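You operate a simulated robot arm through the tools that you are given. There is no shell and no other tool.

The job below is to be done with a simulated two-armed robot. You get a single attempt, and the scene is never put back.

Task
On the top of the packing bench, fold the blue screen cloth in half, so that its two long edges meet.

Only the result counts: the job must be done as asked and must still hold three seconds after the hand-in. Knocking over, shifting, dropping, spilling or breaking anything else fails it. Flat cloth is picked up by pressing the open fingertips on it (5 to 10 N) and closing them slowly along it; thin cloth reads only 2 to 8 mm in the jaws.

Robot
Two 7-joint arms with two-finger grippers on one trunk, on a base that moves. Base frame: it is fixed to the floor where the robot stands at the start and does not move with it; the origin is under the middle of the robot, x ahead of it, y to its left, z up; the surface under the hand at the start is at about z = 760. Units: mm, degrees, N and s.
The left shoulder is at the start at [57, 161, 1054], the right one opposite. With the tool pointing down near the work surface each hand reaches from about 300 to 760 mm from the robot's upright axis, wherever it stands, measured 20 degrees to its own side. Places, roughly: top of the packing bench [600, 500, 800]. Payload 2.45 kg a hand.
The tool frame of a hand sits at the grasp point between the pads (the TCP): z along the fingers, y along the line on which they close. The tips reach 26 mm beyond it. The gripper opens to 96 mm; its body begins 69 mm behind the TCP.
Orientation is that of the tool frame in the base frame, as a unit quaternion [w, x, y, z]. With the fingers straight down and closing along the base's y, the tool's x points along the base's -x, its y along +y and its z along -z.

Tools
- The arms move only by the tool jog_arm. It takes "left_plan", "right_plan" or both (then of equal length, played together; a hand with none holds still); each is a list of rows, each an object of numbers (a shift or turn left out is 0, a gripper value left out holds the last): "grip": the opening, from 0 (shut) to 1 (fully open); "tx", "ty", "tz": the shift along the tool's x, y, z in units of 200 mm (1.0 is 200 mm); "ax", "ay", "az": the turn, a rotation vector about the tool's x, y, z in units of 180 degrees (1.0 is 180 degrees). In form: [{"grip": .., "tx": .., "ty": .., "tz": .., "ax": .., "ay": .., "az": ..}, ...]. A call has 1 to 20 rows; each row is the pose to reach, as a shift and turn from the pose commanded when the call began, along the tool's axes at that moment. A call with a number of a shift or a turn outside -1 to 1 is refused whole. Each row takes 0.2 s and may step no farther than 50 mm and 8.6 degrees from the row before; otherwise, or with a gripper value out of range, the whole call is refused. Where a pose cannot be reached the arm comes as near as it can. A force on the tool above 40 N (or 10 N above the force at the start of the call, whichever is more), or a blocked arm, ends the call early, and 0.2 s more pass. The fingers move at their own pace (about 119.9 mm/s each) and stop on an object; they squeeze with about 37 N. The grip force told is the motor's: it shows also when the fingers shut on nothing. Time passes only in rows, and 0.2 s behind the last, so rows that repeat a pose let the fingers close. The reply holds the time, the measured pose of the TCP, the force on the tool along the base axes, the opening and the grip force, in the units named above and with some noise, with the torque about the TCP (base axes, N m) and any sound that the robot's microphone picked up.
- Cameras (640 x 400 px; columns grow to the right, rows downward): "scene" is now at [135.9, -25.3, 1503.9]; the picture's right is [-0.46, -0.89, 0.00], its down [-0.83, 0.43, -0.36] and it looks along [0.32, -0.17, -0.93] (base axes); focal length 262 px, centre (320, 200). "left" rides on the left gripper at [82, -3, -98] in its tool frame; the picture's right is [0.04, 1.00, 0.00], its down [-0.73, 0.03, -0.68] and it looks along [-0.68, 0.03, 0.73] (tool axes); focal length 256 px, centre (320, 200). "right" rides on the right gripper at [82, 3, -98] in its tool frame; the picture's right is [-0.04, 1.00, 0.00], its down [-0.73, -0.03, -0.68] and it looks along [-0.68, -0.03, 0.73] (tool axes); focal length 256 px, centre (320, 200). There is no depth. A picture from a camera that has moved, and an enlarged one, comes with that camera's place and axes in the base frame and with its lens.
- camera(camera): a new picture of that camera. It takes no simulated time.
- raise_lower(by): moves the trunk up (or, below 0, down) by that many mm; the arms and the scene camera ride with it, the base frame stays. It gives what a move gives, with no picture.
- drive_base(legs): drives the robot by 1 to 6 legs, each [ahead, left, turn to the left] in mm, mm and degrees, along the robot's own axes; the way and the turn of a leg run together, so that a leg with both is an arc; at most 1500 mm and 180 degrees a leg. The arms and the cameras ride along, it lands a little off, and it stops where it bumps. It gives what a move gives.
- turn_head(pan, tilt): turns the head with the scene camera to pan (to the left, within 120 degrees either way) and tilt (down, from -29 to 69), counted from straight ahead of the robot (the tilt from the chest, where the trunk bows). It gives what a move gives.
- close_up(camera, box): a new picture of the part [left, top, right, bottom] of that camera's present view, enlarged. It takes no simulated time.
- finish_job(): hands the job in; it is judged then, once.

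Places have to be worked out from the pictures, the camera data and where the tool is seen. Open the grippers and draw the arms clear of the work before you hand the job in, unless the task says otherwise.

The tools are called after "Emit:" by a JSON object that holds its "method" and its "body". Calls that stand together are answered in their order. jog_arm: Moves the arms, as the interface text tells. Its arguments: {"type":"object","properties":{"left_plan":{"type":"array"},"right_plan":{"type":"array"}},"required":[]} The other tools are called the same way: raise_lower (by) moves the trunk up or down; drive_base (legs) drives the base; turn_head (pan, tilt) turns the head that bears the scene camera; camera (camera) takes a picture; close_up (camera, box) takes an enlarged picture of a part of a camera's view; finish_job () hands the job in.

At the start:

```text
clock: 0.0
left_eef_pos: [434.8, 124.1, 965.2]
left_tcp_rot: [-0.002, 0.0, 1.0, -0.001]
left_force: [0.1, 0.2, 0.1]
left_ft_torque: [-0.02, 0.02, 0.02]
left_opening: 96.2
left_grasp_force: 0.0
right_eef_pos: [350.0, -156.9, 912.1]
right_tcp_rot: [0.0, 0.0, 1.0, 0.0]
right_force: [0.9, -0.3, 0.2]
right_ft_torque: [0.02, 0.01, -0.03]
right_opening: 96.1
right_grasp_force: 0.0
trunk travel left (down, up): [-225.0, 342.0]
robot x, y, heading: [0.5, 2.1, -0.1]
head pan, tilt (commanded): [-27.6, 68.8]
```

scene: 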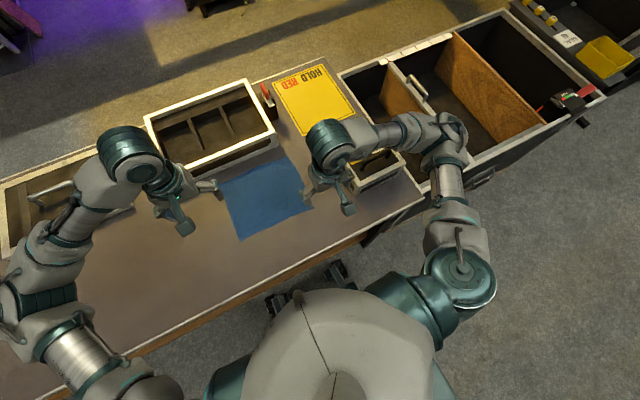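
right: 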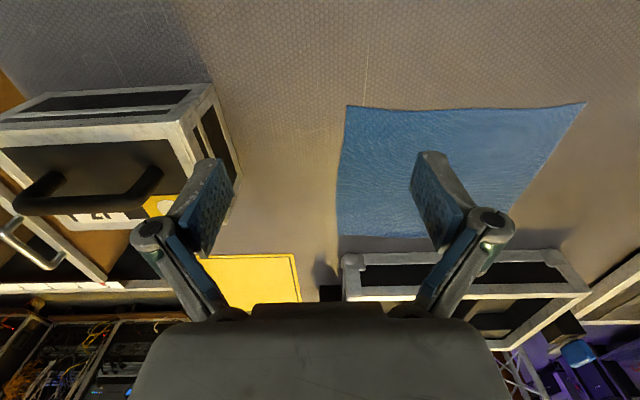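
left: 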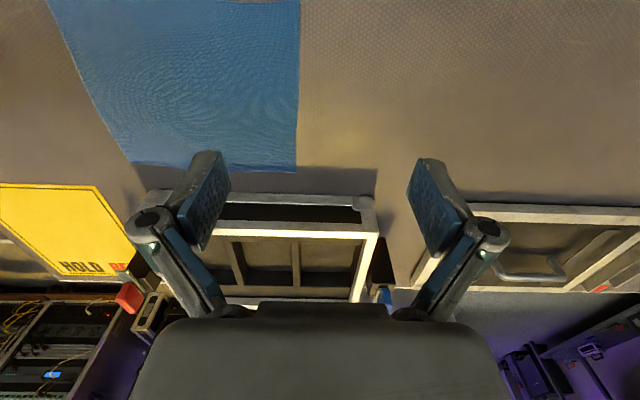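

I judge the cloth to be roughly 236 mm long along y (about -138 to 102) and 200 mm along x (about 378 to 580), lying at z≈760. Before planning I'll look closer at the cloth and the tray behind it.

Emit:
{"method": "close_up", "body": {"camera": "scene", "box": [130, 60, 450, 260]}}

Emit:
{"method": "close_up", "body": {"camera": "left", "box": [40, 0, 440, 250]}}

Emit:
{"method": "close_up", "body": {"camera": "right", "box": [300, 70, 620, 270]}}

```text
2.00 times, centred on (290, 160) of scene
camera zoom: at [135.9, -25.3, 1503.9], right [-0.46, -0.89, 0.0], down [-0.83, 0.43, -0.36], along [0.32, -0.17, -0.93], focal length 524 px, centre (380, 280)
```

zoom: 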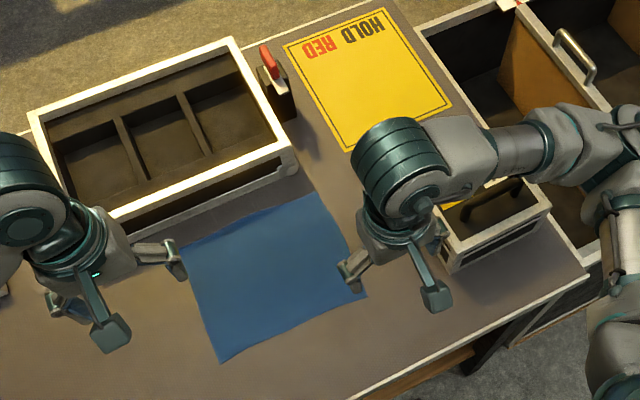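

```text
1.60 times, centred on (240, 125) of left
camera zoom: at [352.9, 121.8, 1062.7], right [-0.04, 1.0, 0.0], down [0.73, 0.03, 0.68], along [0.68, 0.03, -0.73], focal length 410 px, centre (448, 320)
```

zoom: 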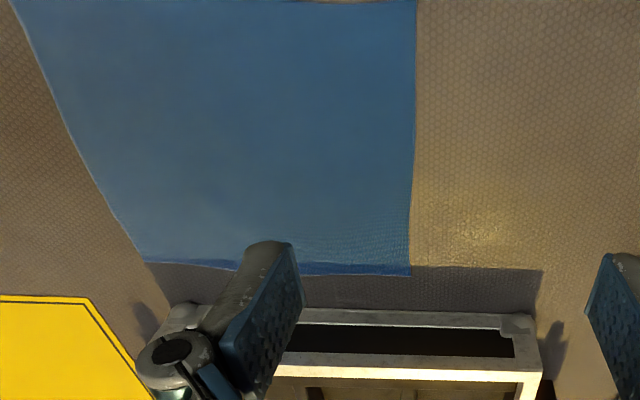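

```text
2.00 times, centred on (460, 170) of right
camera zoom: at [268.0, -155.2, 1009.3], right [0.04, 1.0, 0.0], down [0.73, -0.03, 0.68], along [0.68, -0.03, -0.73], focal length 512 px, centre (40, 260)
```

zoom: 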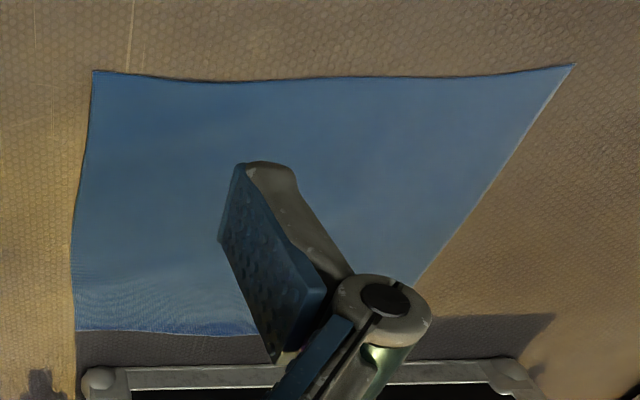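

The views agree: the cloth corners lie near A(581,96), B(575,-138), C(375,-133) and D(381,103). So the long edges are the near one (D–C) and the far one (A–B), and a tray about 55 mm high stands at x≈627. I'll lift the near edge with both hands, fingers closing along x, and fold it onto the far one. First I turn both hands 90° (cameras outward) and bring them above the near corners.

Emit:
{"method": "jog_arm", "body": {"left_plan": [{"grip": 1, "tx": 0.018, "ty": -0.018, "tz": 0.03, "az": 0.0455}, {"grip": 0.8, "tx": 0.036, "ty": -0.036, "tz": 0.06, "az": 0.0909}, {"grip": 0.6, "tx": 0.054, "ty": -0.053, "tz": 0.09, "az": 0.1364}, {"grip": 0.4, "tx": 0.072, "ty": -0.071, "tz": 0.12, "az": 0.1818}, {"tx": 0.09, "ty": -0.089, "tz": 0.15, "az": 0.2273}, {"tx": 0.109, "ty": -0.107, "tz": 0.18, "az": 0.2727}, {"tx": 0.127, "ty": -0.124, "tz": 0.21, "az": 0.3182}, {"tx": 0.145, "ty": -0.142, "tz": 0.24, "az": 0.3636}, {"tx": 0.163, "ty": -0.16, "tz": 0.27, "az": 0.4091}, {"tx": 0.181, "ty": -0.178, "tz": 0.3, "az": 0.4545}, {"tx": 0.199, "ty": -0.1955, "tz": 0.325, "az": 0.5}, {"tx": 0.199, "ty": -0.1955, "tz": 0.325, "az": 0.5}], "right_plan": [{"grip": 1, "tx": -0.019, "ty": 0.019, "tz": 0.005, "az": -0.0455}, {"grip": 0.8, "tx": -0.037, "ty": 0.038, "tz": 0.011, "az": -0.0909}, {"grip": 0.6, "tx": -0.056, "ty": 0.057, "tz": 0.016, "az": -0.1364}, {"grip": 0.4, "tx": -0.075, "ty": 0.076, "tz": 0.022, "az": -0.1818}, {"tx": -0.093, "ty": 0.095, "tz": 0.027, "az": -0.2273}, {"tx": -0.112, "ty": 0.114, "tz": 0.033, "az": -0.2727}, {"tx": -0.13, "ty": 0.133, "tz": 0.038, "az": -0.3182}, {"tx": -0.149, "ty": 0.152, "tz": 0.044, "az": -0.3636}, {"tx": -0.168, "ty": 0.171, "tz": 0.049, "az": -0.4091}, {"tx": -0.186, "ty": 0.19, "tz": 0.055, "az": -0.4545}, {"tx": -0.205, "ty": 0.2095, "tz": 0.0605, "az": -0.5}, {"tx": -0.205, "ty": 0.2095, "tz": 0.0605, "az": -0.5}]}}

```text
clock: 2.6
left_eef_pos: [392.2, 87.1, 900.7]
left_tcp_rot: [0.002, 0.708, 0.706, 0.0]
left_force: [0.0, -0.5, -0.4]
left_ft_torque: [0.02, 0.01, 0.02]
left_opening: 38.5
left_grasp_force: 0.0
right_eef_pos: [362.5, -89.3, 909.6]
right_tcp_rot: [0.001, -0.691, 0.723, -0.003]
right_force: [1.0, 0.2, 0.3]
right_ft_torque: [0.01, -0.01, 0.02]
right_opening: 38.3
right_grasp_force: 0.0
right hand out of reach, approached as far as the arm can: row 11, 12
trunk travel left (down, up): [-225.0, 342.0]
robot x, y, heading: [3.4, 3.3, 0.1]
head pan, tilt (commanded): [-27.6, 68.8]
```

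The left hand reached its pose, but the right one stopped short at [362,-89,910], so its wrist seems near a limit in this yaw. I'll look at the arm postures.

Emit:
{"method": "camera", "body": {"camera": "scene"}}

Emit:
{"method": "camera", "body": {"camera": "left"}}

Emit:
{"method": "camera", "body": {"camera": "right"}}

```text
taken
camera scene: at [136.1, -23.3, 1503.9], right [-0.46, -0.89, 0.0], down [-0.83, 0.43, -0.36], along [0.32, -0.17, -0.93], focal length 262 px, centre (320, 200)
```

scene: 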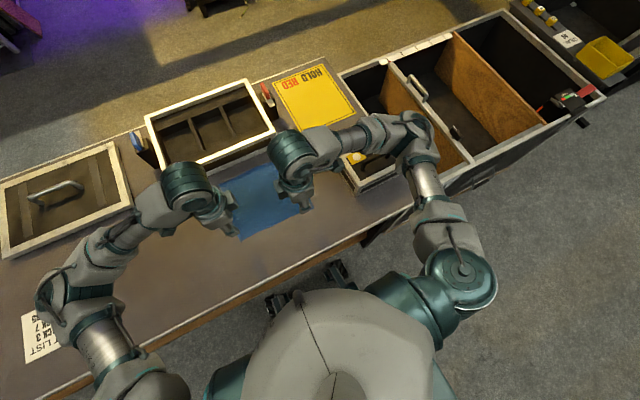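

```text
taken
camera left: at [388.0, 169.2, 998.7], right [1.0, 0.04, 0.0], down [0.03, -0.73, 0.68], along [0.03, -0.68, -0.73], focal length 256 px, centre (320, 200)
```

left: 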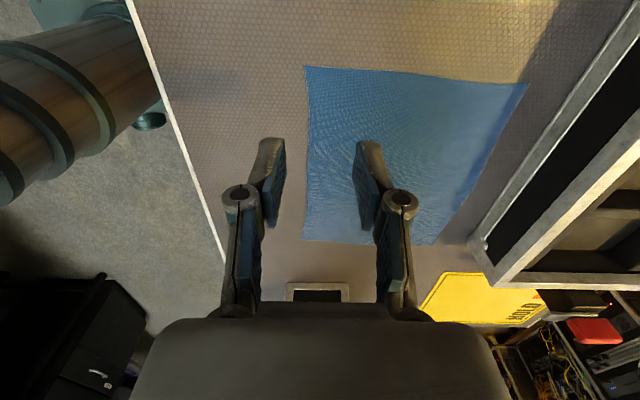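

```text
taken
camera right: at [355.2, -172.0, 1006.5], right [-1.0, 0.09, 0.0], down [0.06, 0.73, 0.68], along [0.06, 0.68, -0.73], focal length 256 px, centre (320, 200)
```

right: 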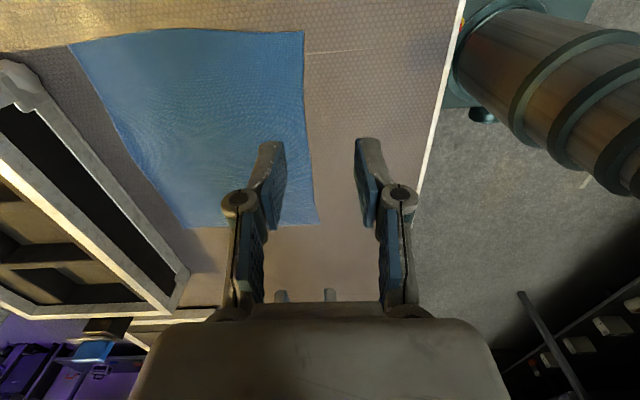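

The views are useful now: the left camera sees the near edge between its fingers. I'll turn the right hand back by about 10° and see if it can then reach its place.

Emit:
{"method": "jog_arm", "body": {"right_plan": [{"az": 0.03}, {"az": 0.055}, {"az": 0.055}]}}

```text
clock: 3.4
left_eef_pos: [392.3, 85.4, 900.7]
left_tcp_rot: [0.002, 0.707, 0.707, 0.001]
left_force: [0.2, 0.4, 0.0]
left_ft_torque: [-0.05, 0.0, 0.03]
left_opening: 38.4
left_grasp_force: 0.0
right_eef_pos: [361.4, -91.9, 910.0]
right_tcp_rot: [0.001, -0.644, 0.765, -0.001]
right_force: [-0.1, 0.8, -1.0]
right_ft_torque: [0.01, 0.02, 0.01]
right_opening: 38.4
right_grasp_force: 0.1
trunk travel left (down, up): [-225.0, 342.0]
robot x, y, heading: [-1.1, -2.0, 0.1]
head pan, tilt (commanded): [-27.6, 68.8]
```

The commanded pose resets to the reached one, so the right hand is now at (361,-92,910) with its yaw at 80°. I'll move it to (391,-115,900) at this yaw.

Emit:
{"method": "jog_arm", "body": {"right_plan": [{"tx": 0.044, "ty": -0.083, "tz": 0.025}, {"tx": 0.0885, "ty": -0.1655, "tz": 0.05}, {"tx": 0.0885, "ty": -0.1655, "tz": 0.05}]}}

```text
clock: 4.2
left_eef_pos: [393.1, 85.8, 900.8]
left_tcp_rot: [0.002, 0.707, 0.707, 0.001]
left_force: [-0.8, -0.4, -0.1]
left_ft_torque: [0.03, -0.01, 0.01]
left_opening: 38.5
left_grasp_force: 0.0
right_eef_pos: [383.9, -110.1, 902.4]
right_tcp_rot: [0.0, -0.644, 0.765, -0.001]
right_force: [-0.1, 0.3, -1.7]
right_ft_torque: [-0.03, 0.0, -0.04]
right_opening: 38.4
right_grasp_force: 0.0
right hand out of reach, approached as far as the arm can: row 2, 3
trunk travel left (down, up): [-225.0, 342.0]
robot x, y, heading: [-0.1, -0.5, -0.1]
head pan, tilt (commanded): [-27.6, 68.8]
```

The right hand stops short again at this yaw, so I'll turn it the other way: back through neutral and then to +90° (camera inward).

Emit:
{"method": "jog_arm", "body": {"right_plan": [{"az": 0.045}, {"az": 0.09}, {"az": 0.135}, {"az": 0.18}, {"az": 0.225}, {"az": 0.27}, {"az": 0.315}, {"az": 0.36}, {"az": 0.405}, {"az": 0.445}, {"az": 0.49}, {"az": 0.535}, {"az": 0.58}, {"az": 0.625}, {"az": 0.67}, {"az": 0.715}, {"az": 0.76}, {"az": 0.805}, {"az": 0.85}, {"az": 0.89}]}}

```text
clock: 8.4
left_eef_pos: [391.5, 85.9, 901.4]
left_tcp_rot: [0.001, 0.707, 0.707, 0.001]
left_force: [-0.1, -0.3, -0.6]
left_ft_torque: [-0.01, 0.01, 0.01]
left_opening: 38.4
left_grasp_force: 0.1
right_eef_pos: [384.6, -109.6, 902.0]
right_tcp_rot: [0.001, 0.645, 0.764, 0.001]
right_force: [-0.5, -0.3, 0.6]
right_ft_torque: [0.03, 0.02, -0.01]
right_opening: 38.6
right_grasp_force: 0.0
trunk travel left (down, up): [-225.0, 342.0]
robot x, y, heading: [-0.9, 0.5, -0.1]
head pan, tilt (commanded): [-27.6, 68.8]
```

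That yaw is fully reachable. I'll complete the turn to 90° and set the right hand at (391,-115,900).

Emit:
{"method": "jog_arm", "body": {"right_plan": [{"tx": -0.016, "ty": 0.014, "tz": 0.005, "az": 0.03}, {"tx": -0.032, "ty": 0.027, "tz": 0.01, "az": 0.0555}, {"tx": -0.032, "ty": 0.027, "tz": 0.01, "az": 0.0555}]}}

```text
clock: 9.2
left_eef_pos: [391.4, 85.0, 901.9]
left_tcp_rot: [0.001, 0.707, 0.707, 0.001]
left_force: [-0.9, -0.1, -0.3]
left_ft_torque: [0.03, -0.03, 0.01]
left_opening: 38.3
left_grasp_force: 0.0
right_eef_pos: [390.6, -114.6, 899.9]
right_tcp_rot: [0.001, 0.708, 0.707, 0.001]
right_force: [0.6, 0.2, 0.3]
right_ft_torque: [0.0, 0.0, 0.0]
right_opening: 38.4
right_grasp_force: 0.1
trunk travel left (down, up): [-225.0, 342.0]
robot x, y, heading: [1.2, 1.7, 0.2]
head pan, tilt (commanded): [-27.6, 68.8]
```

Both hands now share the frame tool x=+y, tool y=+x. I'll test, high above the work, that both can travel forward to x≈550 in this orientation.

Emit:
{"method": "jog_arm", "body": {"left_plan": [{"ty": 0.2}, {"ty": 0.4}, {"ty": 0.6}, {"ty": 0.8}, {"ty": 0.8}], "right_plan": [{"ty": 0.2}, {"ty": 0.4}, {"ty": 0.6}, {"ty": 0.8}, {"ty": 0.8}]}}

Emit:
{"method": "camera", "body": {"camera": "left"}}

Emit:
{"method": "camera", "body": {"camera": "right"}}

Emit:
{"method": "camera", "body": {"camera": "scene"}}

```text
clock: 10.4
left_eef_pos: [551.7, 86.5, 902.1]
left_tcp_rot: [0.002, 0.707, 0.707, 0.002]
left_force: [-0.2, 0.1, 0.7]
left_ft_torque: [0.04, 0.01, -0.02]
left_opening: 38.6
left_grasp_force: 0.1
right_eef_pos: [550.7, -114.0, 901.8]
right_tcp_rot: [0.002, 0.708, 0.706, 0.002]
right_force: [-0.5, 0.4, 0.0]
right_ft_torque: [-0.01, -0.03, 0.04]
right_opening: 38.3
right_grasp_force: 0.0
trunk travel left (down, up): [-225.0, 342.0]
robot x, y, heading: [-0.4, -0.0, -0.3]
head pan, tilt (commanded): [-27.6, 68.8]
```

```text
taken
camera left: at [548.0, 168.4, 1000.0], right [1.0, 0.04, 0.0], down [0.03, -0.73, 0.68], along [0.03, -0.68, -0.73], focal length 256 px, centre (320, 200)
```

left: 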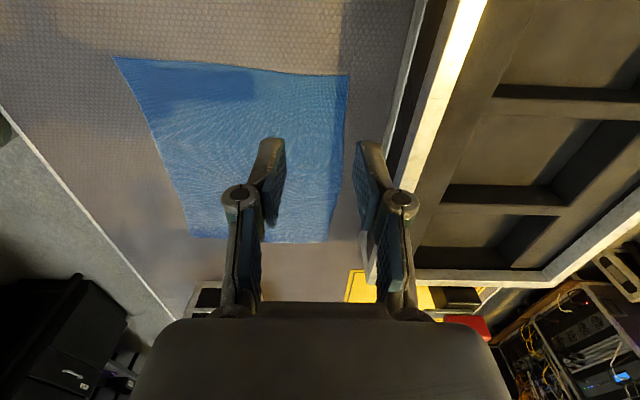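

```text
taken
camera right: at [552.8, -33.9, 998.8], right [1.0, -0.04, 0.0], down [-0.03, -0.73, 0.68], along [-0.02, -0.68, -0.73], focal length 256 px, centre (320, 200)
```

right: 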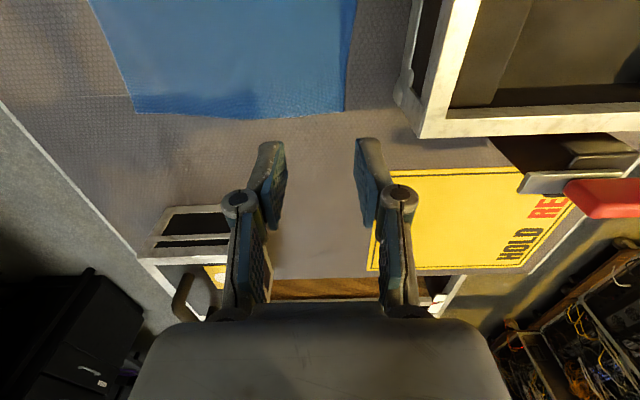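

```text
taken
camera scene: at [136.2, -25.4, 1503.9], right [-0.46, -0.89, 0.0], down [-0.83, 0.43, -0.36], along [0.32, -0.17, -0.93], focal length 262 px, centre (320, 200)
```

scene: 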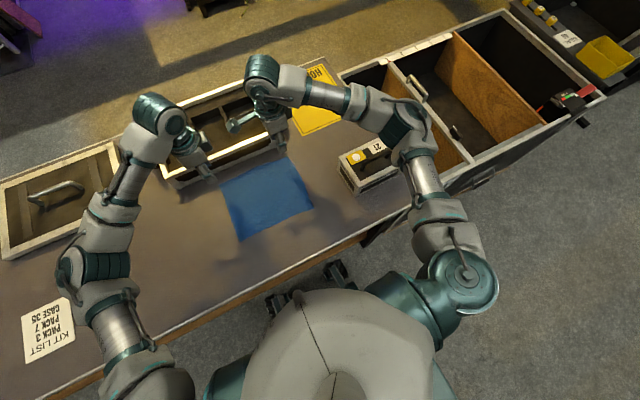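

Both hands reach with no trouble, and the corners re-measure at D(378,102), C(372,-135), A(578,96), B(573,-140). I'll return to the near edge with the outer finger just inside it, and come down to about 14 mm above contact.

Emit:
{"method": "jog_arm", "body": {"left_plan": [{"ty": -0.19}, {"ty": -0.38}, {"ty": -0.57}, {"ty": -0.75, "tz": 0.05}, {"ty": -0.75, "tz": 0.25}, {"ty": -0.75, "tz": 0.42}, {"ty": -0.75, "tz": 0.5}, {"ty": -0.75, "tz": 0.5}], "right_plan": [{"ty": -0.19}, {"ty": -0.38}, {"ty": -0.57}, {"ty": -0.768, "tz": 0.05}, {"ty": -0.768, "tz": 0.25}, {"ty": -0.768, "tz": 0.42}, {"ty": -0.768, "tz": 0.5}, {"ty": -0.768, "tz": 0.5}]}}

Emit:
{"method": "close_up", "body": {"camera": "left", "box": [200, 60, 520, 260]}}

Emit:
{"method": "close_up", "body": {"camera": "right", "box": [200, 60, 520, 260]}}

```text
clock: 12.2
left_eef_pos: [402.0, 86.0, 800.4]
left_tcp_rot: [0.001, 0.707, 0.707, 0.001]
left_force: [-0.5, -0.1, 1.2]
left_ft_torque: [0.0, 0.04, 0.0]
left_opening: 38.4
left_grasp_force: 0.2
right_eef_pos: [396.1, -115.3, 799.7]
right_tcp_rot: [0.002, 0.708, 0.707, 0.001]
right_force: [0.4, -0.4, -0.1]
right_ft_torque: [0.01, 0.01, 0.02]
right_opening: 38.6
right_grasp_force: 0.0
trunk travel left (down, up): [-225.0, 342.0]
robot x, y, heading: [1.1, -1.8, 0.1]
head pan, tilt (commanded): [-27.6, 68.8]
```

```text
2.00 times, centred on (360, 160) of left
camera zoom: at [397.7, 167.1, 898.9], right [1.0, 0.04, 0.0], down [0.03, -0.73, 0.68], along [0.03, -0.68, -0.73], focal length 512 px, centre (240, 280)
```

zoom: 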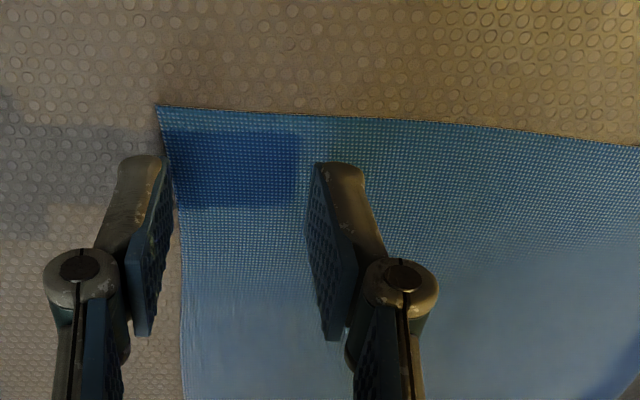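

```text
2.00 times, centred on (360, 160) of right
camera zoom: at [399.9, -34.2, 896.6], right [1.0, -0.04, 0.0], down [-0.03, -0.73, 0.68], along [-0.03, -0.68, -0.73], focal length 512 px, centre (240, 280)
```

zoom: 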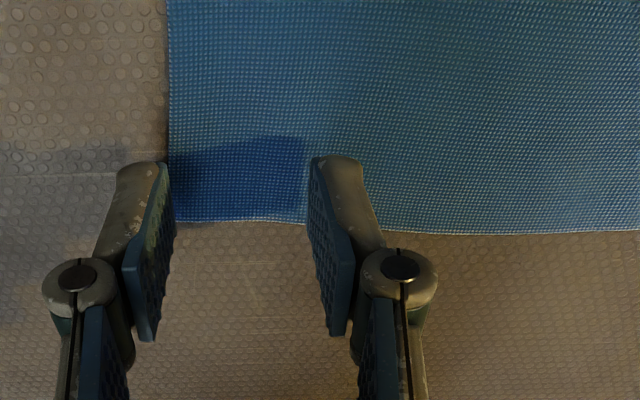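

The outer tips sit only about 2 mm inside the near edge (edge x≈380 at the left hand, ≈375 at the right). I'll shift both hands 5 mm inward and lower them towards contact in small steps.

Emit:
{"method": "jog_arm", "body": {"left_plan": [{"ty": 0.025}, {"ty": 0.025, "tz": 0.025}, {"ty": 0.025, "tz": 0.045}, {"ty": 0.025, "tz": 0.055}, {"ty": 0.025, "tz": 0.055}], "right_plan": [{"ty": 0.025}, {"ty": 0.025, "tz": 0.025}, {"ty": 0.025, "tz": 0.045}, {"ty": 0.025, "tz": 0.055}, {"ty": 0.025, "tz": 0.055}]}}

```text
clock: 13.4
left_eef_pos: [407.1, 86.4, 790.7]
left_tcp_rot: [0.002, 0.707, 0.707, 0.002]
left_force: [1.3, 0.4, -0.3]
left_ft_torque: [0.01, 0.01, 0.0]
left_opening: 38.6
left_grasp_force: 0.0
right_eef_pos: [401.6, -114.7, 789.7]
right_tcp_rot: [0.001, 0.708, 0.706, 0.002]
right_force: [-0.7, -0.6, 0.1]
right_ft_torque: [0.04, 0.01, -0.01]
right_opening: 38.8
right_grasp_force: 0.1
trunk travel left (down, up): [-225.0, 342.0]
robot x, y, heading: [-1.9, 1.9, -0.1]
head pan, tilt (commanded): [-27.6, 68.8]
```

No contact yet at z≈790, so I go lower by 1 mm steps.

Emit:
{"method": "jog_arm", "body": {"left_plan": [{"tz": 0.005}, {"tz": 0.01}, {"tz": 0.015}, {"tz": 0.015}], "right_plan": [{"tz": 0.005}, {"tz": 0.01}, {"tz": 0.0125}, {"tz": 0.0125}]}}

```text
clock: 14.4
left_eef_pos: [407.7, 85.4, 788.2]
left_tcp_rot: [0.0, 0.707, 0.707, 0.0]
left_force: [0.4, 0.9, 1.4]
left_ft_torque: [0.02, 0.02, -0.02]
left_opening: 38.4
left_grasp_force: 0.1
right_eef_pos: [402.7, -115.2, 787.6]
right_tcp_rot: [0.001, 0.708, 0.707, 0.001]
right_force: [-0.8, 0.0, 0.1]
right_ft_torque: [-0.01, 0.03, -0.02]
right_opening: 38.3
right_grasp_force: 0.0
trunk travel left (down, up): [-225.0, 342.0]
robot x, y, heading: [0.7, 0.5, -0.0]
head pan, tilt (commanded): [-27.6, 68.8]
```

Emit:
{"method": "jog_arm", "body": {"left_plan": [{"tz": 0.004}, {"tz": 0.008}, {"tz": 0.008}], "right_plan": [{"tz": 0.004}, {"tz": 0.008}, {"tz": 0.008}]}}

```text
clock: 15.2
left_eef_pos: [407.4, 85.4, 786.9]
left_tcp_rot: [0.001, 0.707, 0.707, 0.001]
left_force: [-0.8, -1.7, 7.0]
left_ft_torque: [-0.04, 0.12, 0.03]
left_opening: 39.2
left_grasp_force: 0.8
right_eef_pos: [402.2, -114.7, 787.6]
right_tcp_rot: [0.001, 0.707, 0.707, 0.001]
right_force: [0.0, -0.2, 7.3]
right_ft_torque: [-0.01, 0.1, -0.01]
right_opening: 39.4
right_grasp_force: 0.2
trunk travel left (down, up): [-225.0, 342.0]
robot x, y, heading: [-1.2, -0.9, 0.3]
head pan, tilt (commanded): [-27.6, 68.8]
```

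Both hands press with about 7 N on the cloth. Now I close slowly while moving the hands slightly inward, so the inner finger stays nearly still and the outer one gathers the edge.

Emit:
{"method": "jog_arm", "body": {"left_plan": [{"grip": 0.38, "ty": 0.004}, {"grip": 0.36, "ty": 0.008}, {"grip": 0.34, "ty": 0.012}, {"grip": 0.32, "ty": 0.016}, {"grip": 0.3, "ty": 0.02}, {"grip": 0.28, "ty": 0.024}, {"grip": 0.26, "ty": 0.028}, {"grip": 0.24, "ty": 0.032}], "right_plan": [{"grip": 0.38, "ty": 0.004}, {"grip": 0.36, "ty": 0.008}, {"grip": 0.34, "ty": 0.012}, {"grip": 0.32, "ty": 0.016}, {"grip": 0.3, "ty": 0.02}, {"grip": 0.28, "ty": 0.024}, {"grip": 0.26, "ty": 0.028}, {"grip": 0.24, "ty": 0.032}]}}

Emit:
{"method": "close_up", "body": {"camera": "left", "box": [200, 60, 520, 260]}}

Emit:
{"method": "close_up", "body": {"camera": "right", "box": [200, 60, 520, 260]}}

```text
clock: 17.0
left_eef_pos: [414.6, 85.4, 787.2]
left_tcp_rot: [0.001, 0.707, 0.707, 0.001]
left_force: [-0.5, -0.2, 9.6]
left_ft_torque: [0.0, 0.04, -0.02]
left_opening: 22.7
left_grasp_force: 0.0
right_eef_pos: [408.3, -114.2, 786.2]
right_tcp_rot: [0.001, 0.707, 0.707, 0.001]
right_force: [0.3, 0.9, 10.9]
right_ft_torque: [-0.01, -0.02, 0.01]
right_opening: 24.4
right_grasp_force: 4.7
trunk travel left (down, up): [-225.0, 342.0]
robot x, y, heading: [-0.4, 2.8, 0.1]
head pan, tilt (commanded): [-27.6, 68.8]
```

```text
2.00 times, centred on (360, 160) of left
camera zoom: at [409.1, 167.8, 884.2], right [1.0, 0.04, 0.0], down [0.03, -0.73, 0.68], along [0.03, -0.68, -0.73], focal length 512 px, centre (240, 280)
```

zoom: 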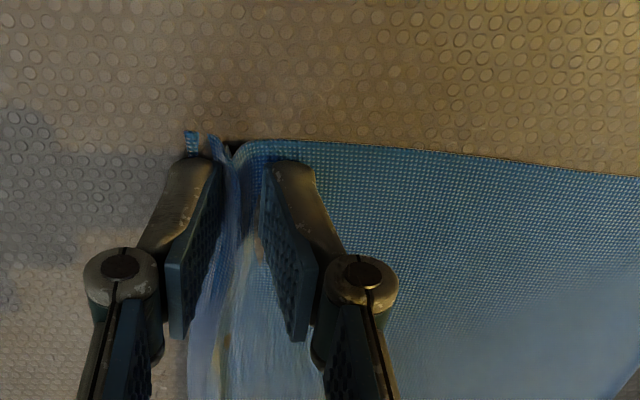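

```text
2.00 times, centred on (360, 160) of right
camera zoom: at [411.5, -33.6, 882.4], right [1.0, -0.04, 0.0], down [-0.03, -0.73, 0.68], along [-0.03, -0.68, -0.73], focal length 512 px, centre (240, 280)
```

zoom: 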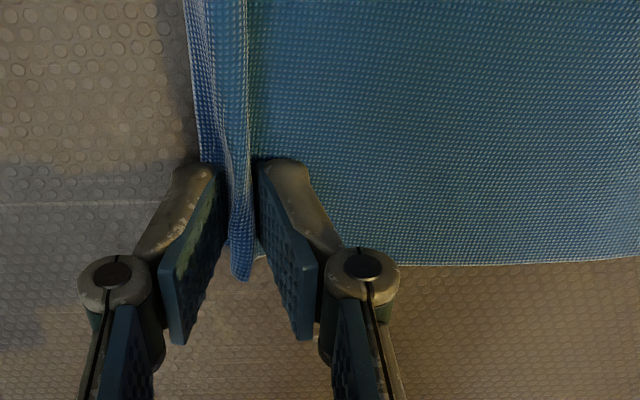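

A clean ridge is forming between the fingers on both sides. I continue closing to the end at the same slow pace.

Emit:
{"method": "jog_arm", "body": {"left_plan": [{"grip": 0.22, "ty": 0.004}, {"grip": 0.2, "ty": 0.008}, {"grip": 0.18, "ty": 0.012}, {"grip": 0.16, "ty": 0.016}, {"grip": 0.14, "ty": 0.02}, {"grip": 0.12, "ty": 0.024}, {"grip": 0.1, "ty": 0.028}, {"grip": 0.08, "ty": 0.032}, {"grip": 0.06, "ty": 0.036}, {"grip": 0.04, "ty": 0.04}, {"grip": 0.02, "ty": 0.042}, {"grip": 0.0, "ty": 0.044}, {"grip": 0.0, "ty": 0.044}, {"grip": 0.0, "ty": 0.044}], "right_plan": [{"grip": 0.22, "ty": 0.004, "tz": -0.002}, {"grip": 0.2, "ty": 0.008, "tz": -0.002}, {"grip": 0.18, "ty": 0.012, "tz": -0.002}, {"grip": 0.16, "ty": 0.016, "tz": -0.002}, {"grip": 0.14, "ty": 0.02, "tz": -0.002}, {"grip": 0.12, "ty": 0.024, "tz": -0.002}, {"grip": 0.1, "ty": 0.028, "tz": -0.002}, {"grip": 0.08, "ty": 0.032, "tz": -0.002}, {"grip": 0.06, "ty": 0.036, "tz": -0.002}, {"grip": 0.04, "ty": 0.04, "tz": -0.002}, {"grip": 0.02, "ty": 0.042, "tz": -0.002}, {"grip": 0.0, "ty": 0.044, "tz": -0.002}, {"grip": 0.0, "ty": 0.044, "tz": -0.002}, {"grip": 0.0, "ty": 0.044, "tz": -0.002}]}}

Emit:
{"method": "close_up", "body": {"camera": "left", "box": [200, 60, 520, 260]}}

Emit:
{"method": "close_up", "body": {"camera": "right", "box": [200, 60, 520, 260]}}

```text
clock: 20.0
left_eef_pos: [422.7, 85.2, 785.6]
left_tcp_rot: [0.001, 0.707, 0.707, 0.002]
left_force: [5.5, 0.4, 1.6]
left_ft_torque: [-0.09, 0.1, 0.0]
left_opening: 3.8
left_grasp_force: 29.3
right_eef_pos: [416.1, -115.5, 787.0]
right_tcp_rot: [0.001, 0.707, 0.707, 0.001]
right_force: [0.4, 0.0, 5.0]
right_ft_torque: [0.03, 0.08, 0.01]
right_opening: 1.9
right_grasp_force: 30.3
trunk travel left (down, up): [-225.0, 342.0]
robot x, y, heading: [0.4, -0.5, -0.0]
head pan, tilt (commanded): [-27.6, 68.8]
```

```text
2.00 times, centred on (360, 160) of left
camera zoom: at [417.9, 167.7, 884.6], right [1.0, 0.04, 0.0], down [0.03, -0.73, 0.68], along [0.03, -0.68, -0.73], focal length 512 px, centre (240, 280)
```

zoom: 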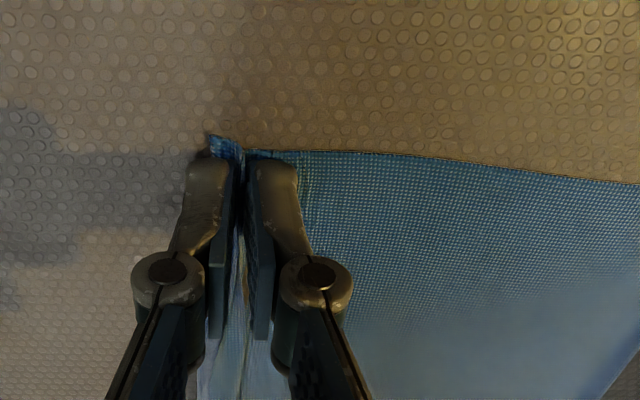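

```text
2.00 times, centred on (360, 160) of right
camera zoom: at [420.0, -33.9, 883.3], right [1.0, -0.04, 0.0], down [-0.03, -0.73, 0.68], along [-0.03, -0.68, -0.73], focal length 512 px, centre (240, 280)
```

zoom: 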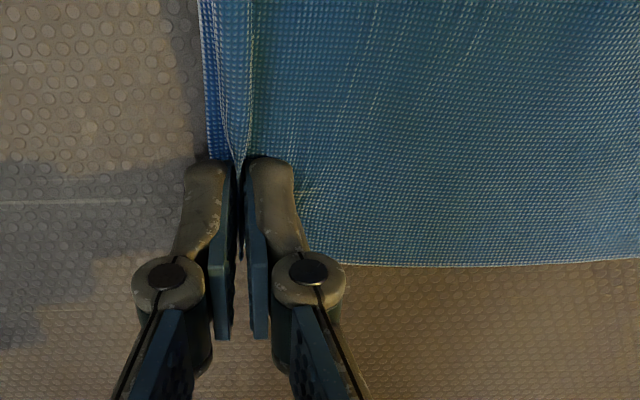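

The left reads 3.8 mm and the right 1.9 mm, so both seem to hold cloth. I lift both by 30 mm slowly to check.

Emit:
{"method": "jog_arm", "body": {"left_plan": [{"tz": -0.03}, {"tz": -0.06}, {"tz": -0.09}, {"tz": -0.12}, {"tz": -0.15}, {"tz": -0.15}], "right_plan": [{"tz": -0.03}, {"tz": -0.06}, {"tz": -0.09}, {"tz": -0.12}, {"tz": -0.15}, {"tz": -0.15}]}}

Emit:
{"method": "camera", "body": {"camera": "left"}}

Emit:
{"method": "camera", "body": {"camera": "right"}}

Emit:
{"method": "close_up", "body": {"camera": "scene", "box": [160, 110, 400, 260]}}

```text
clock: 21.4
left_eef_pos: [421.8, 85.9, 815.9]
left_tcp_rot: [0.001, 0.707, 0.707, 0.001]
left_force: [-0.5, -0.2, 0.6]
left_ft_torque: [0.02, 0.05, 0.01]
left_opening: 2.9
left_grasp_force: 29.3
right_eef_pos: [417.7, -114.7, 816.7]
right_tcp_rot: [0.001, 0.708, 0.707, 0.001]
right_force: [1.8, -0.6, -0.1]
right_ft_torque: [-0.02, 0.08, 0.0]
right_opening: 4.5
right_grasp_force: 39.9
trunk travel left (down, up): [-225.0, 342.0]
robot x, y, heading: [-0.1, 0.0, -0.2]
head pan, tilt (commanded): [-27.6, 68.8]
```

```text
taken
camera left: at [418.2, 167.6, 913.8], right [1.0, 0.04, 0.0], down [0.03, -0.73, 0.68], along [0.03, -0.68, -0.73], focal length 256 px, centre (320, 200)
```

left: 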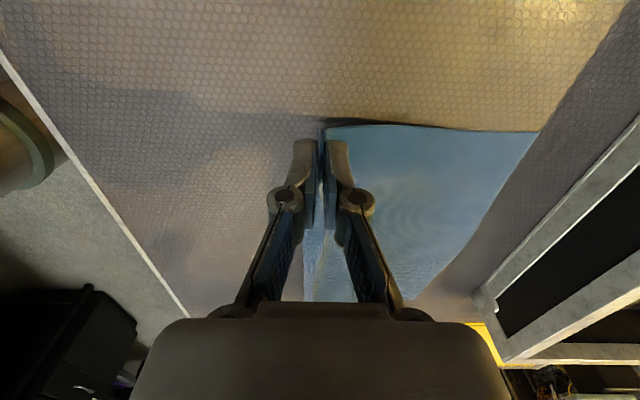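

```text
taken
camera right: at [421.0, -33.8, 913.1], right [1.0, -0.04, 0.0], down [-0.03, -0.73, 0.68], along [-0.03, -0.68, -0.73], focal length 256 px, centre (320, 200)
```

right: 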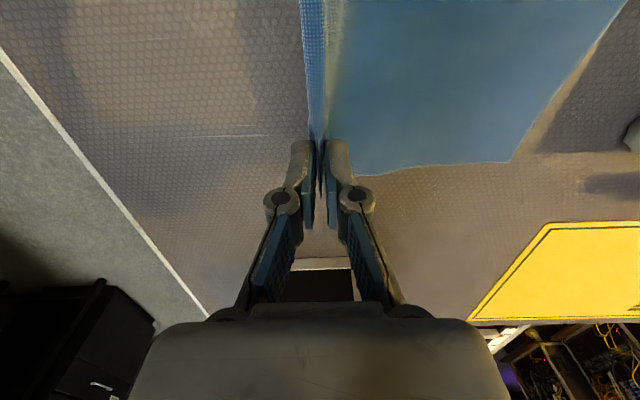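

```text
2.67 times, centred on (280, 185) of scene
camera zoom: at [135.9, -25.3, 1503.9], right [-0.46, -0.89, 0.0], down [-0.83, 0.43, -0.36], along [0.32, -0.17, -0.93], focal length 699 px, centre (427, 240)
```

zoom: 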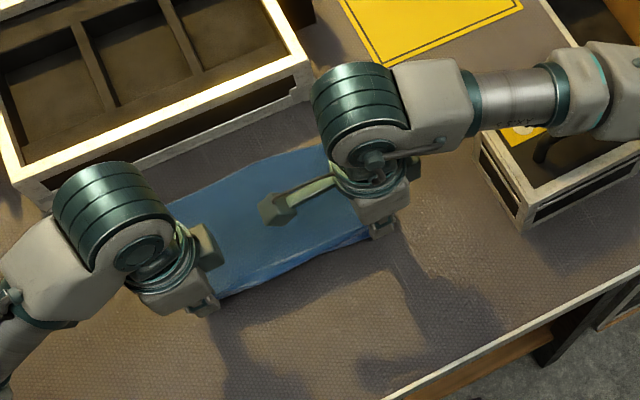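

Both corners came up (openings 2.9 and 4.5 mm), and the far edge seems to have shifted slightly toward me. I'll measure where the far corners are now before planning the arc.

Emit:
{"method": "close_up", "body": {"camera": "left", "box": [280, 80, 600, 280]}}

Emit:
{"method": "close_up", "body": {"camera": "right", "box": [280, 0, 600, 200]}}

```text
2.00 times, centred on (440, 180) of left
camera zoom: at [418.2, 167.6, 913.8], right [1.0, 0.04, 0.0], down [0.03, -0.73, 0.68], along [0.03, -0.68, -0.73], focal length 512 px, centre (80, 240)
```

zoom: 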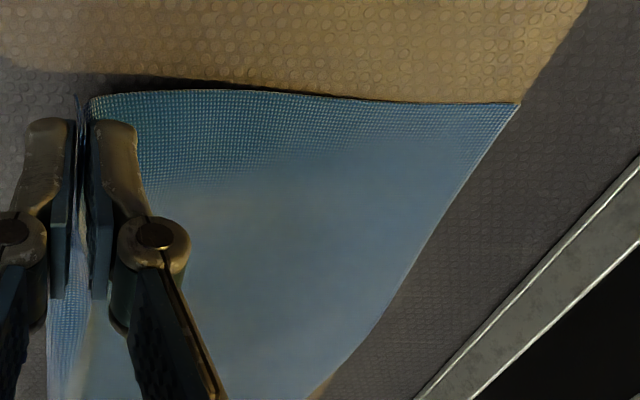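

```text
2.00 times, centred on (440, 100) of right
camera zoom: at [421.0, -33.8, 913.1], right [1.0, -0.04, 0.0], down [-0.03, -0.73, 0.68], along [-0.03, -0.68, -0.73], focal length 512 px, centre (80, 400)
```

zoom: 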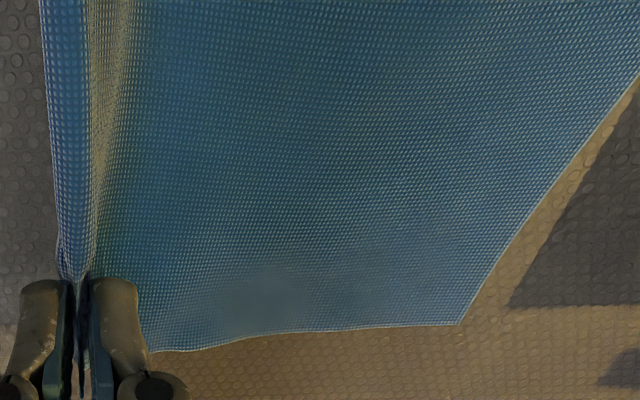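

The far edge now runs roughly from A(566,92) through (563,-68) to B(552,-144). About 50 mm of cloth is gathered in each pinch, so the fold line should sit near x≈462. I'll swing both hands up and over that line in a slack arc, then look.

Emit:
{"method": "jog_arm", "body": {"left_plan": [{"ty": 0.045, "tz": -0.04}, {"ty": 0.095, "tz": -0.065}, {"ty": 0.155, "tz": -0.085}, {"ty": 0.215, "tz": -0.095}, {"ty": 0.28, "tz": -0.085}, {"ty": 0.335, "tz": -0.065}, {"ty": 0.37, "tz": -0.035}, {"ty": 0.4, "tz": -0.01}, {"ty": 0.4, "tz": -0.01}], "right_plan": [{"ty": 0.035, "tz": -0.025}, {"ty": 0.07, "tz": -0.04}, {"ty": 0.12, "tz": -0.055}, {"ty": 0.175, "tz": -0.065}, {"ty": 0.235, "tz": -0.055}, {"ty": 0.285, "tz": -0.04}, {"ty": 0.315, "tz": -0.015}, {"ty": 0.34, "tz": 0.01}, {"ty": 0.34, "tz": 0.01}]}}

Emit:
{"method": "camera", "body": {"camera": "left"}}

Emit:
{"method": "camera", "body": {"camera": "right"}}

Emit:
{"method": "close_up", "body": {"camera": "scene", "box": [160, 110, 400, 260]}}

```text
clock: 23.4
left_eef_pos: [501.7, 84.9, 818.1]
left_tcp_rot: [0.002, 0.708, 0.707, 0.001]
left_force: [-0.2, 0.0, 0.8]
left_ft_torque: [0.01, -0.02, 0.0]
left_opening: 2.7
left_grasp_force: 35.8
right_eef_pos: [485.7, -114.6, 816.2]
right_tcp_rot: [0.0, 0.708, 0.706, 0.002]
right_force: [0.5, -0.6, 0.3]
right_ft_torque: [0.12, -0.26, -0.02]
right_opening: 0.6
right_grasp_force: 26.8
trunk travel left (down, up): [-225.0, 342.0]
robot x, y, heading: [1.6, -2.1, -0.0]
head pan, tilt (commanded): [-27.6, 68.8]
```

```text
taken
camera left: at [498.2, 167.4, 916.0], right [1.0, 0.04, 0.0], down [0.03, -0.73, 0.68], along [0.03, -0.68, -0.73], focal length 256 px, centre (320, 200)
```

left: 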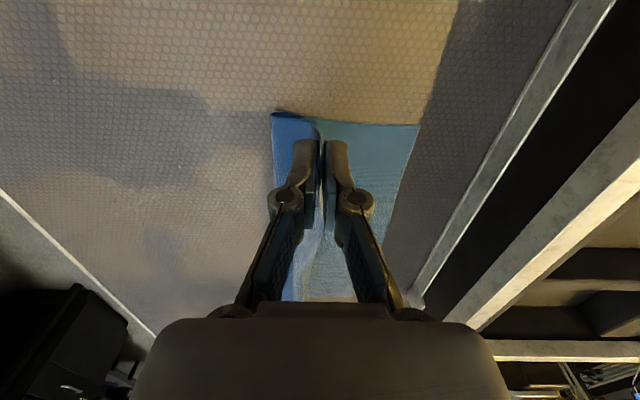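

```text
taken
camera right: at [489.2, -33.8, 911.6], right [1.0, -0.04, 0.0], down [-0.03, -0.73, 0.68], along [-0.03, -0.68, -0.73], focal length 256 px, centre (320, 200)
```

right: 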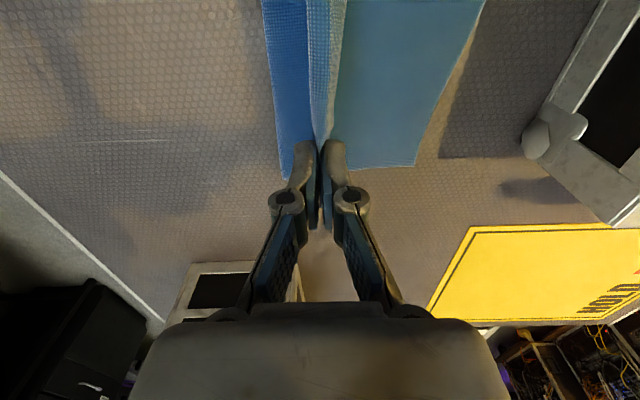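

```text
2.67 times, centred on (280, 185) of scene
camera zoom: at [136.0, -25.4, 1503.9], right [-0.46, -0.89, 0.0], down [-0.83, 0.43, -0.36], along [0.32, -0.17, -0.93], focal length 699 px, centre (427, 240)
```

zoom: 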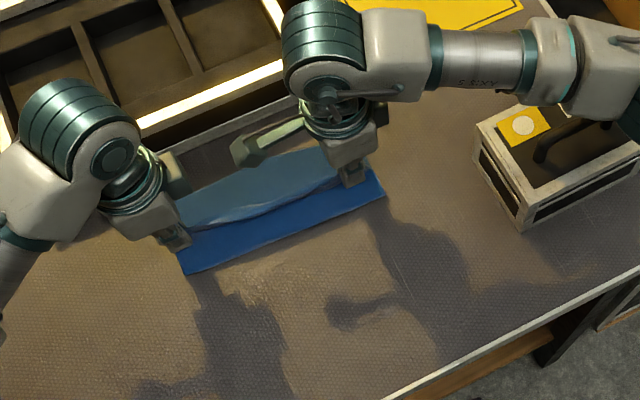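

The fold is forming, but the right hand reads only 0.6 mm, so I check whether it still holds the ridge.

Emit:
{"method": "close_up", "body": {"camera": "right", "box": [230, 60, 430, 185]}}

Emit:
{"method": "close_up", "body": {"camera": "left", "box": [230, 90, 470, 240]}}

Emit:
{"method": "close_up", "body": {"camera": "scene", "box": [210, 140, 330, 215]}}

```text
3.20 times, centred on (330, 122) of right
camera zoom: at [489.2, -33.8, 911.6], right [1.0, -0.04, 0.0], down [-0.03, -0.73, 0.68], along [-0.03, -0.68, -0.73], focal length 819 px, centre (288, 448)
```

zoom: 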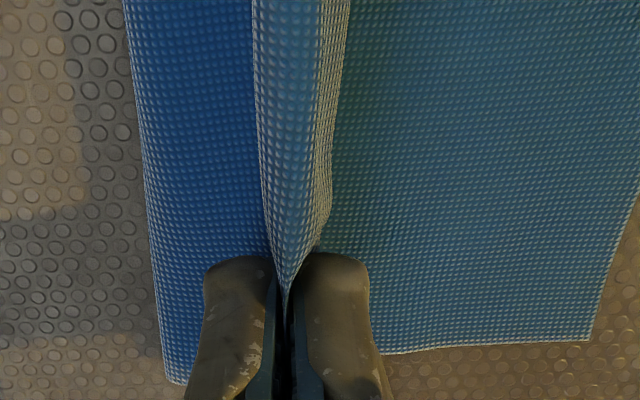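

```text
2.67 times, centred on (350, 165) of left
camera zoom: at [498.2, 167.4, 916.0], right [1.0, 0.04, 0.0], down [0.03, -0.73, 0.68], along [0.03, -0.68, -0.73], focal length 683 px, centre (240, 293)
```

zoom: 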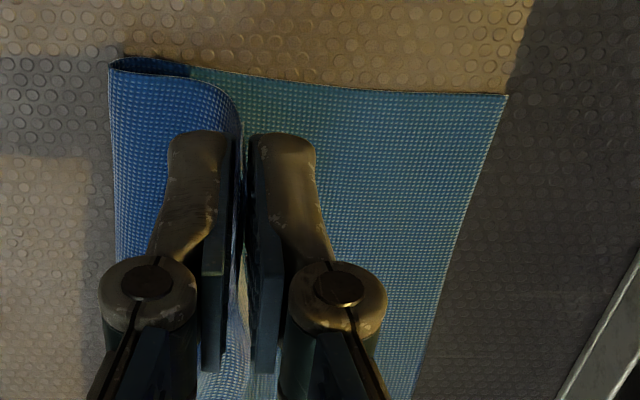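

```text
5.33 times, centred on (270, 178) of scene
camera zoom: at [136.0, -25.4, 1503.9], right [-0.46, -0.89, 0.0], down [-0.83, 0.43, -0.36], along [0.32, -0.17, -0.93], focal length 1398 px, centre (587, 320)
```

zoom: 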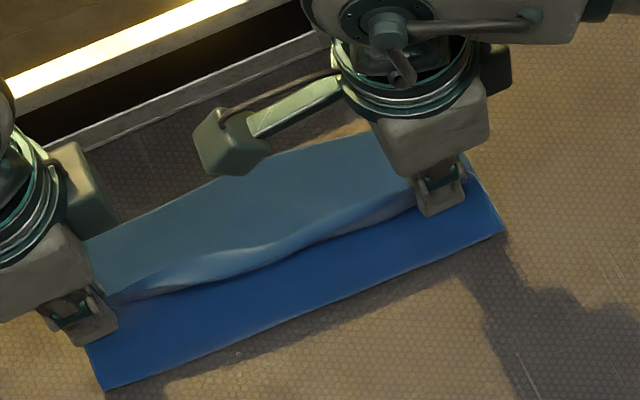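

The right hand does still hold the ridge; the fold line is at x≈472 (left) and ≈458 (right), about 95 mm from the far edge at both ends. I'll lower and move forward while tilting the palms about 25° toward the far side, so the pinched loop leans outward.

Emit:
{"method": "jog_arm", "body": {"left_plan": [{"ty": 0.025, "tz": 0.01, "ax": 0.0175}, {"ty": 0.05, "tz": 0.025, "ax": 0.035}, {"ty": 0.075, "tz": 0.04, "ax": 0.0525}, {"ty": 0.09, "tz": 0.06, "ax": 0.07}, {"ty": 0.1, "tz": 0.08, "ax": 0.0875}, {"ty": 0.108, "tz": 0.1, "ax": 0.105}, {"ty": 0.1165, "tz": 0.115, "ax": 0.1225}, {"ty": 0.1165, "tz": 0.1225, "ax": 0.139}, {"ty": 0.1165, "tz": 0.1225, "ax": 0.139}], "right_plan": [{"ty": 0.025, "tz": 0.01, "ax": 0.0175}, {"ty": 0.05, "tz": 0.02, "ax": 0.035}, {"ty": 0.075, "tz": 0.035, "ax": 0.0525}, {"ty": 0.09, "tz": 0.055, "ax": 0.07}, {"ty": 0.1, "tz": 0.075, "ax": 0.0875}, {"ty": 0.108, "tz": 0.095, "ax": 0.105}, {"ty": 0.1165, "tz": 0.108, "ax": 0.1225}, {"ty": 0.1165, "tz": 0.113, "ax": 0.139}, {"ty": 0.1165, "tz": 0.113, "ax": 0.139}]}}

Emit:
{"method": "camera", "body": {"camera": "left"}}

Emit:
{"method": "camera", "body": {"camera": "right"}}

Emit:
{"method": "close_up", "body": {"camera": "scene", "box": [190, 130, 350, 230]}}

```text
clock: 25.4
left_eef_pos: [525.8, 85.3, 793.6]
left_tcp_rot: [-0.152, 0.69, 0.691, -0.152]
left_force: [-0.7, 0.3, 1.1]
left_ft_torque: [-0.01, 0.02, -0.02]
left_opening: 3.5
left_grasp_force: 37.4
right_eef_pos: [508.0, -114.3, 792.7]
right_tcp_rot: [-0.151, 0.691, 0.69, -0.153]
right_force: [-0.7, 0.8, 1.2]
right_ft_torque: [0.01, 0.03, 0.01]
right_opening: 4.0
right_grasp_force: 29.9
trunk travel left (down, up): [-225.0, 342.0]
robot x, y, heading: [-4.5, 0.5, 0.3]
head pan, tilt (commanded): [-27.6, 68.8]
```

```text
taken
camera left: at [563.9, 167.4, 884.0], right [0.91, 0.04, -0.42], down [0.31, -0.73, 0.6], along [-0.28, -0.68, -0.68], focal length 256 px, centre (320, 200)
```

left: 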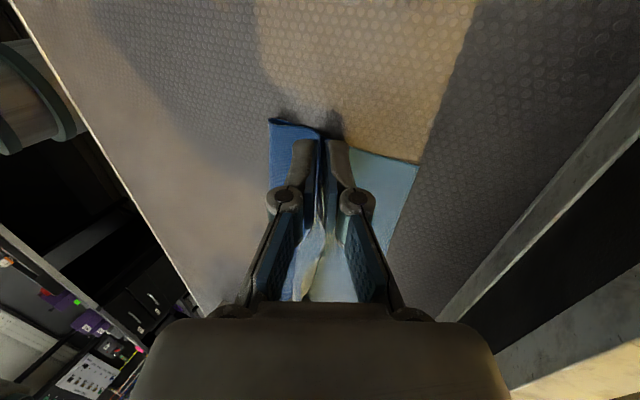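

```text
taken
camera right: at [553.5, -33.7, 878.1], right [0.91, -0.04, -0.42], down [0.26, -0.73, 0.63], along [-0.33, -0.68, -0.65], focal length 256 px, centre (320, 200)
```

right: 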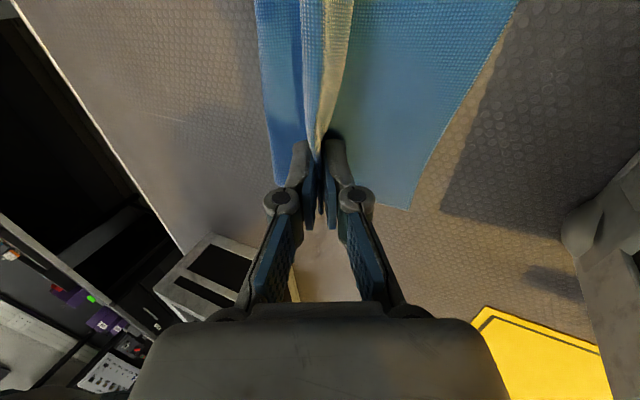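

```text
4.00 times, centred on (270, 180) of scene
camera zoom: at [137.2, -25.3, 1503.8], right [-0.46, -0.89, 0.0], down [-0.83, 0.43, -0.36], along [0.32, -0.17, -0.93], focal length 1048 px, centre (520, 280)
```

zoom: 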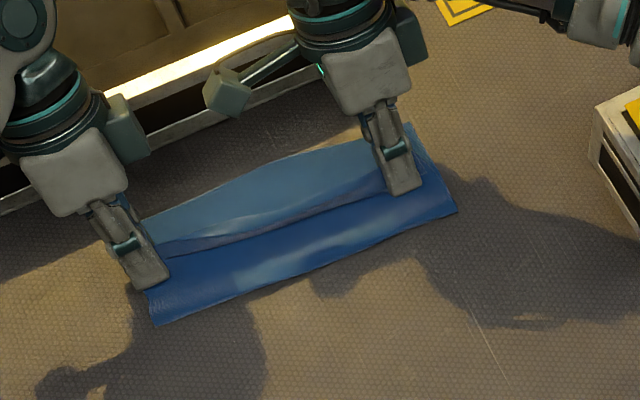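

The hands are tilted with the tips about 9 mm above the table, and A and B haven't moved. I'll open the jaws gently to about 19 mm to let the loop go, then look.

Emit:
{"method": "jog_arm", "body": {"left_plan": [{"grip": 0.05}, {"grip": 0.1}, {"grip": 0.15}, {"grip": 0.2}, {"grip": 0.2}, {"grip": 0.2}], "right_plan": [{"grip": 0.05}, {"grip": 0.1}, {"grip": 0.15}, {"grip": 0.2}, {"grip": 0.2}, {"grip": 0.2}]}}

Emit:
{"method": "close_up", "body": {"camera": "left", "box": [220, 90, 460, 240]}}

Emit:
{"method": "close_up", "body": {"camera": "right", "box": [220, 60, 460, 210]}}

Emit:
{"method": "close_up", "body": {"camera": "scene", "box": [190, 130, 350, 230]}}

```text
clock: 26.8
left_eef_pos: [526.5, 83.7, 793.4]
left_tcp_rot: [-0.152, 0.69, 0.691, -0.153]
left_force: [0.0, 0.5, -0.5]
left_ft_torque: [-0.01, 0.02, 0.01]
left_opening: 19.1
left_grasp_force: 0.0
right_eef_pos: [508.2, -115.2, 792.5]
right_tcp_rot: [-0.152, 0.692, 0.69, -0.151]
right_force: [1.0, 0.3, 3.4]
right_ft_torque: [0.03, 0.0, 0.0]
right_opening: 18.8
right_grasp_force: 0.1
trunk travel left (down, up): [-225.0, 342.0]
robot x, y, heading: [-1.5, 1.1, 0.1]
head pan, tilt (commanded): [-27.6, 68.8]
```

```text
2.67 times, centred on (340, 165) of left
camera zoom: at [563.9, 167.7, 883.9], right [0.91, 0.04, -0.42], down [0.31, -0.73, 0.6], along [-0.28, -0.68, -0.68], focal length 683 px, centre (267, 293)
```

zoom: 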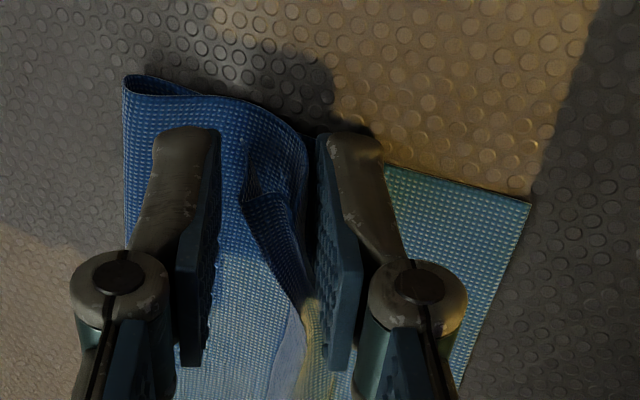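

```text
2.67 times, centred on (340, 135) of right
camera zoom: at [553.6, -33.8, 878.3], right [0.91, -0.04, -0.42], down [0.26, -0.73, 0.63], along [-0.33, -0.68, -0.65], focal length 683 px, centre (267, 373)
```

zoom: 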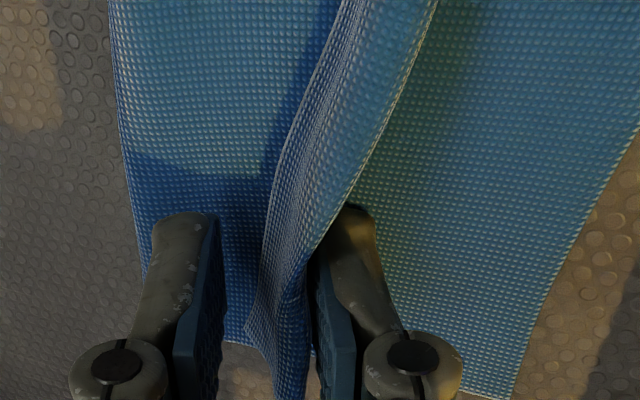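

```text
4.00 times, centred on (270, 180) of scene
camera zoom: at [137.1, -25.2, 1503.8], right [-0.46, -0.89, 0.0], down [-0.83, 0.43, -0.36], along [0.32, -0.17, -0.93], focal length 1048 px, centre (520, 280)
```

zoom: 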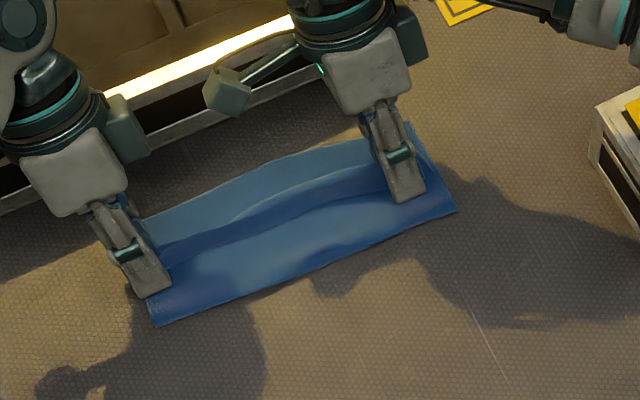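

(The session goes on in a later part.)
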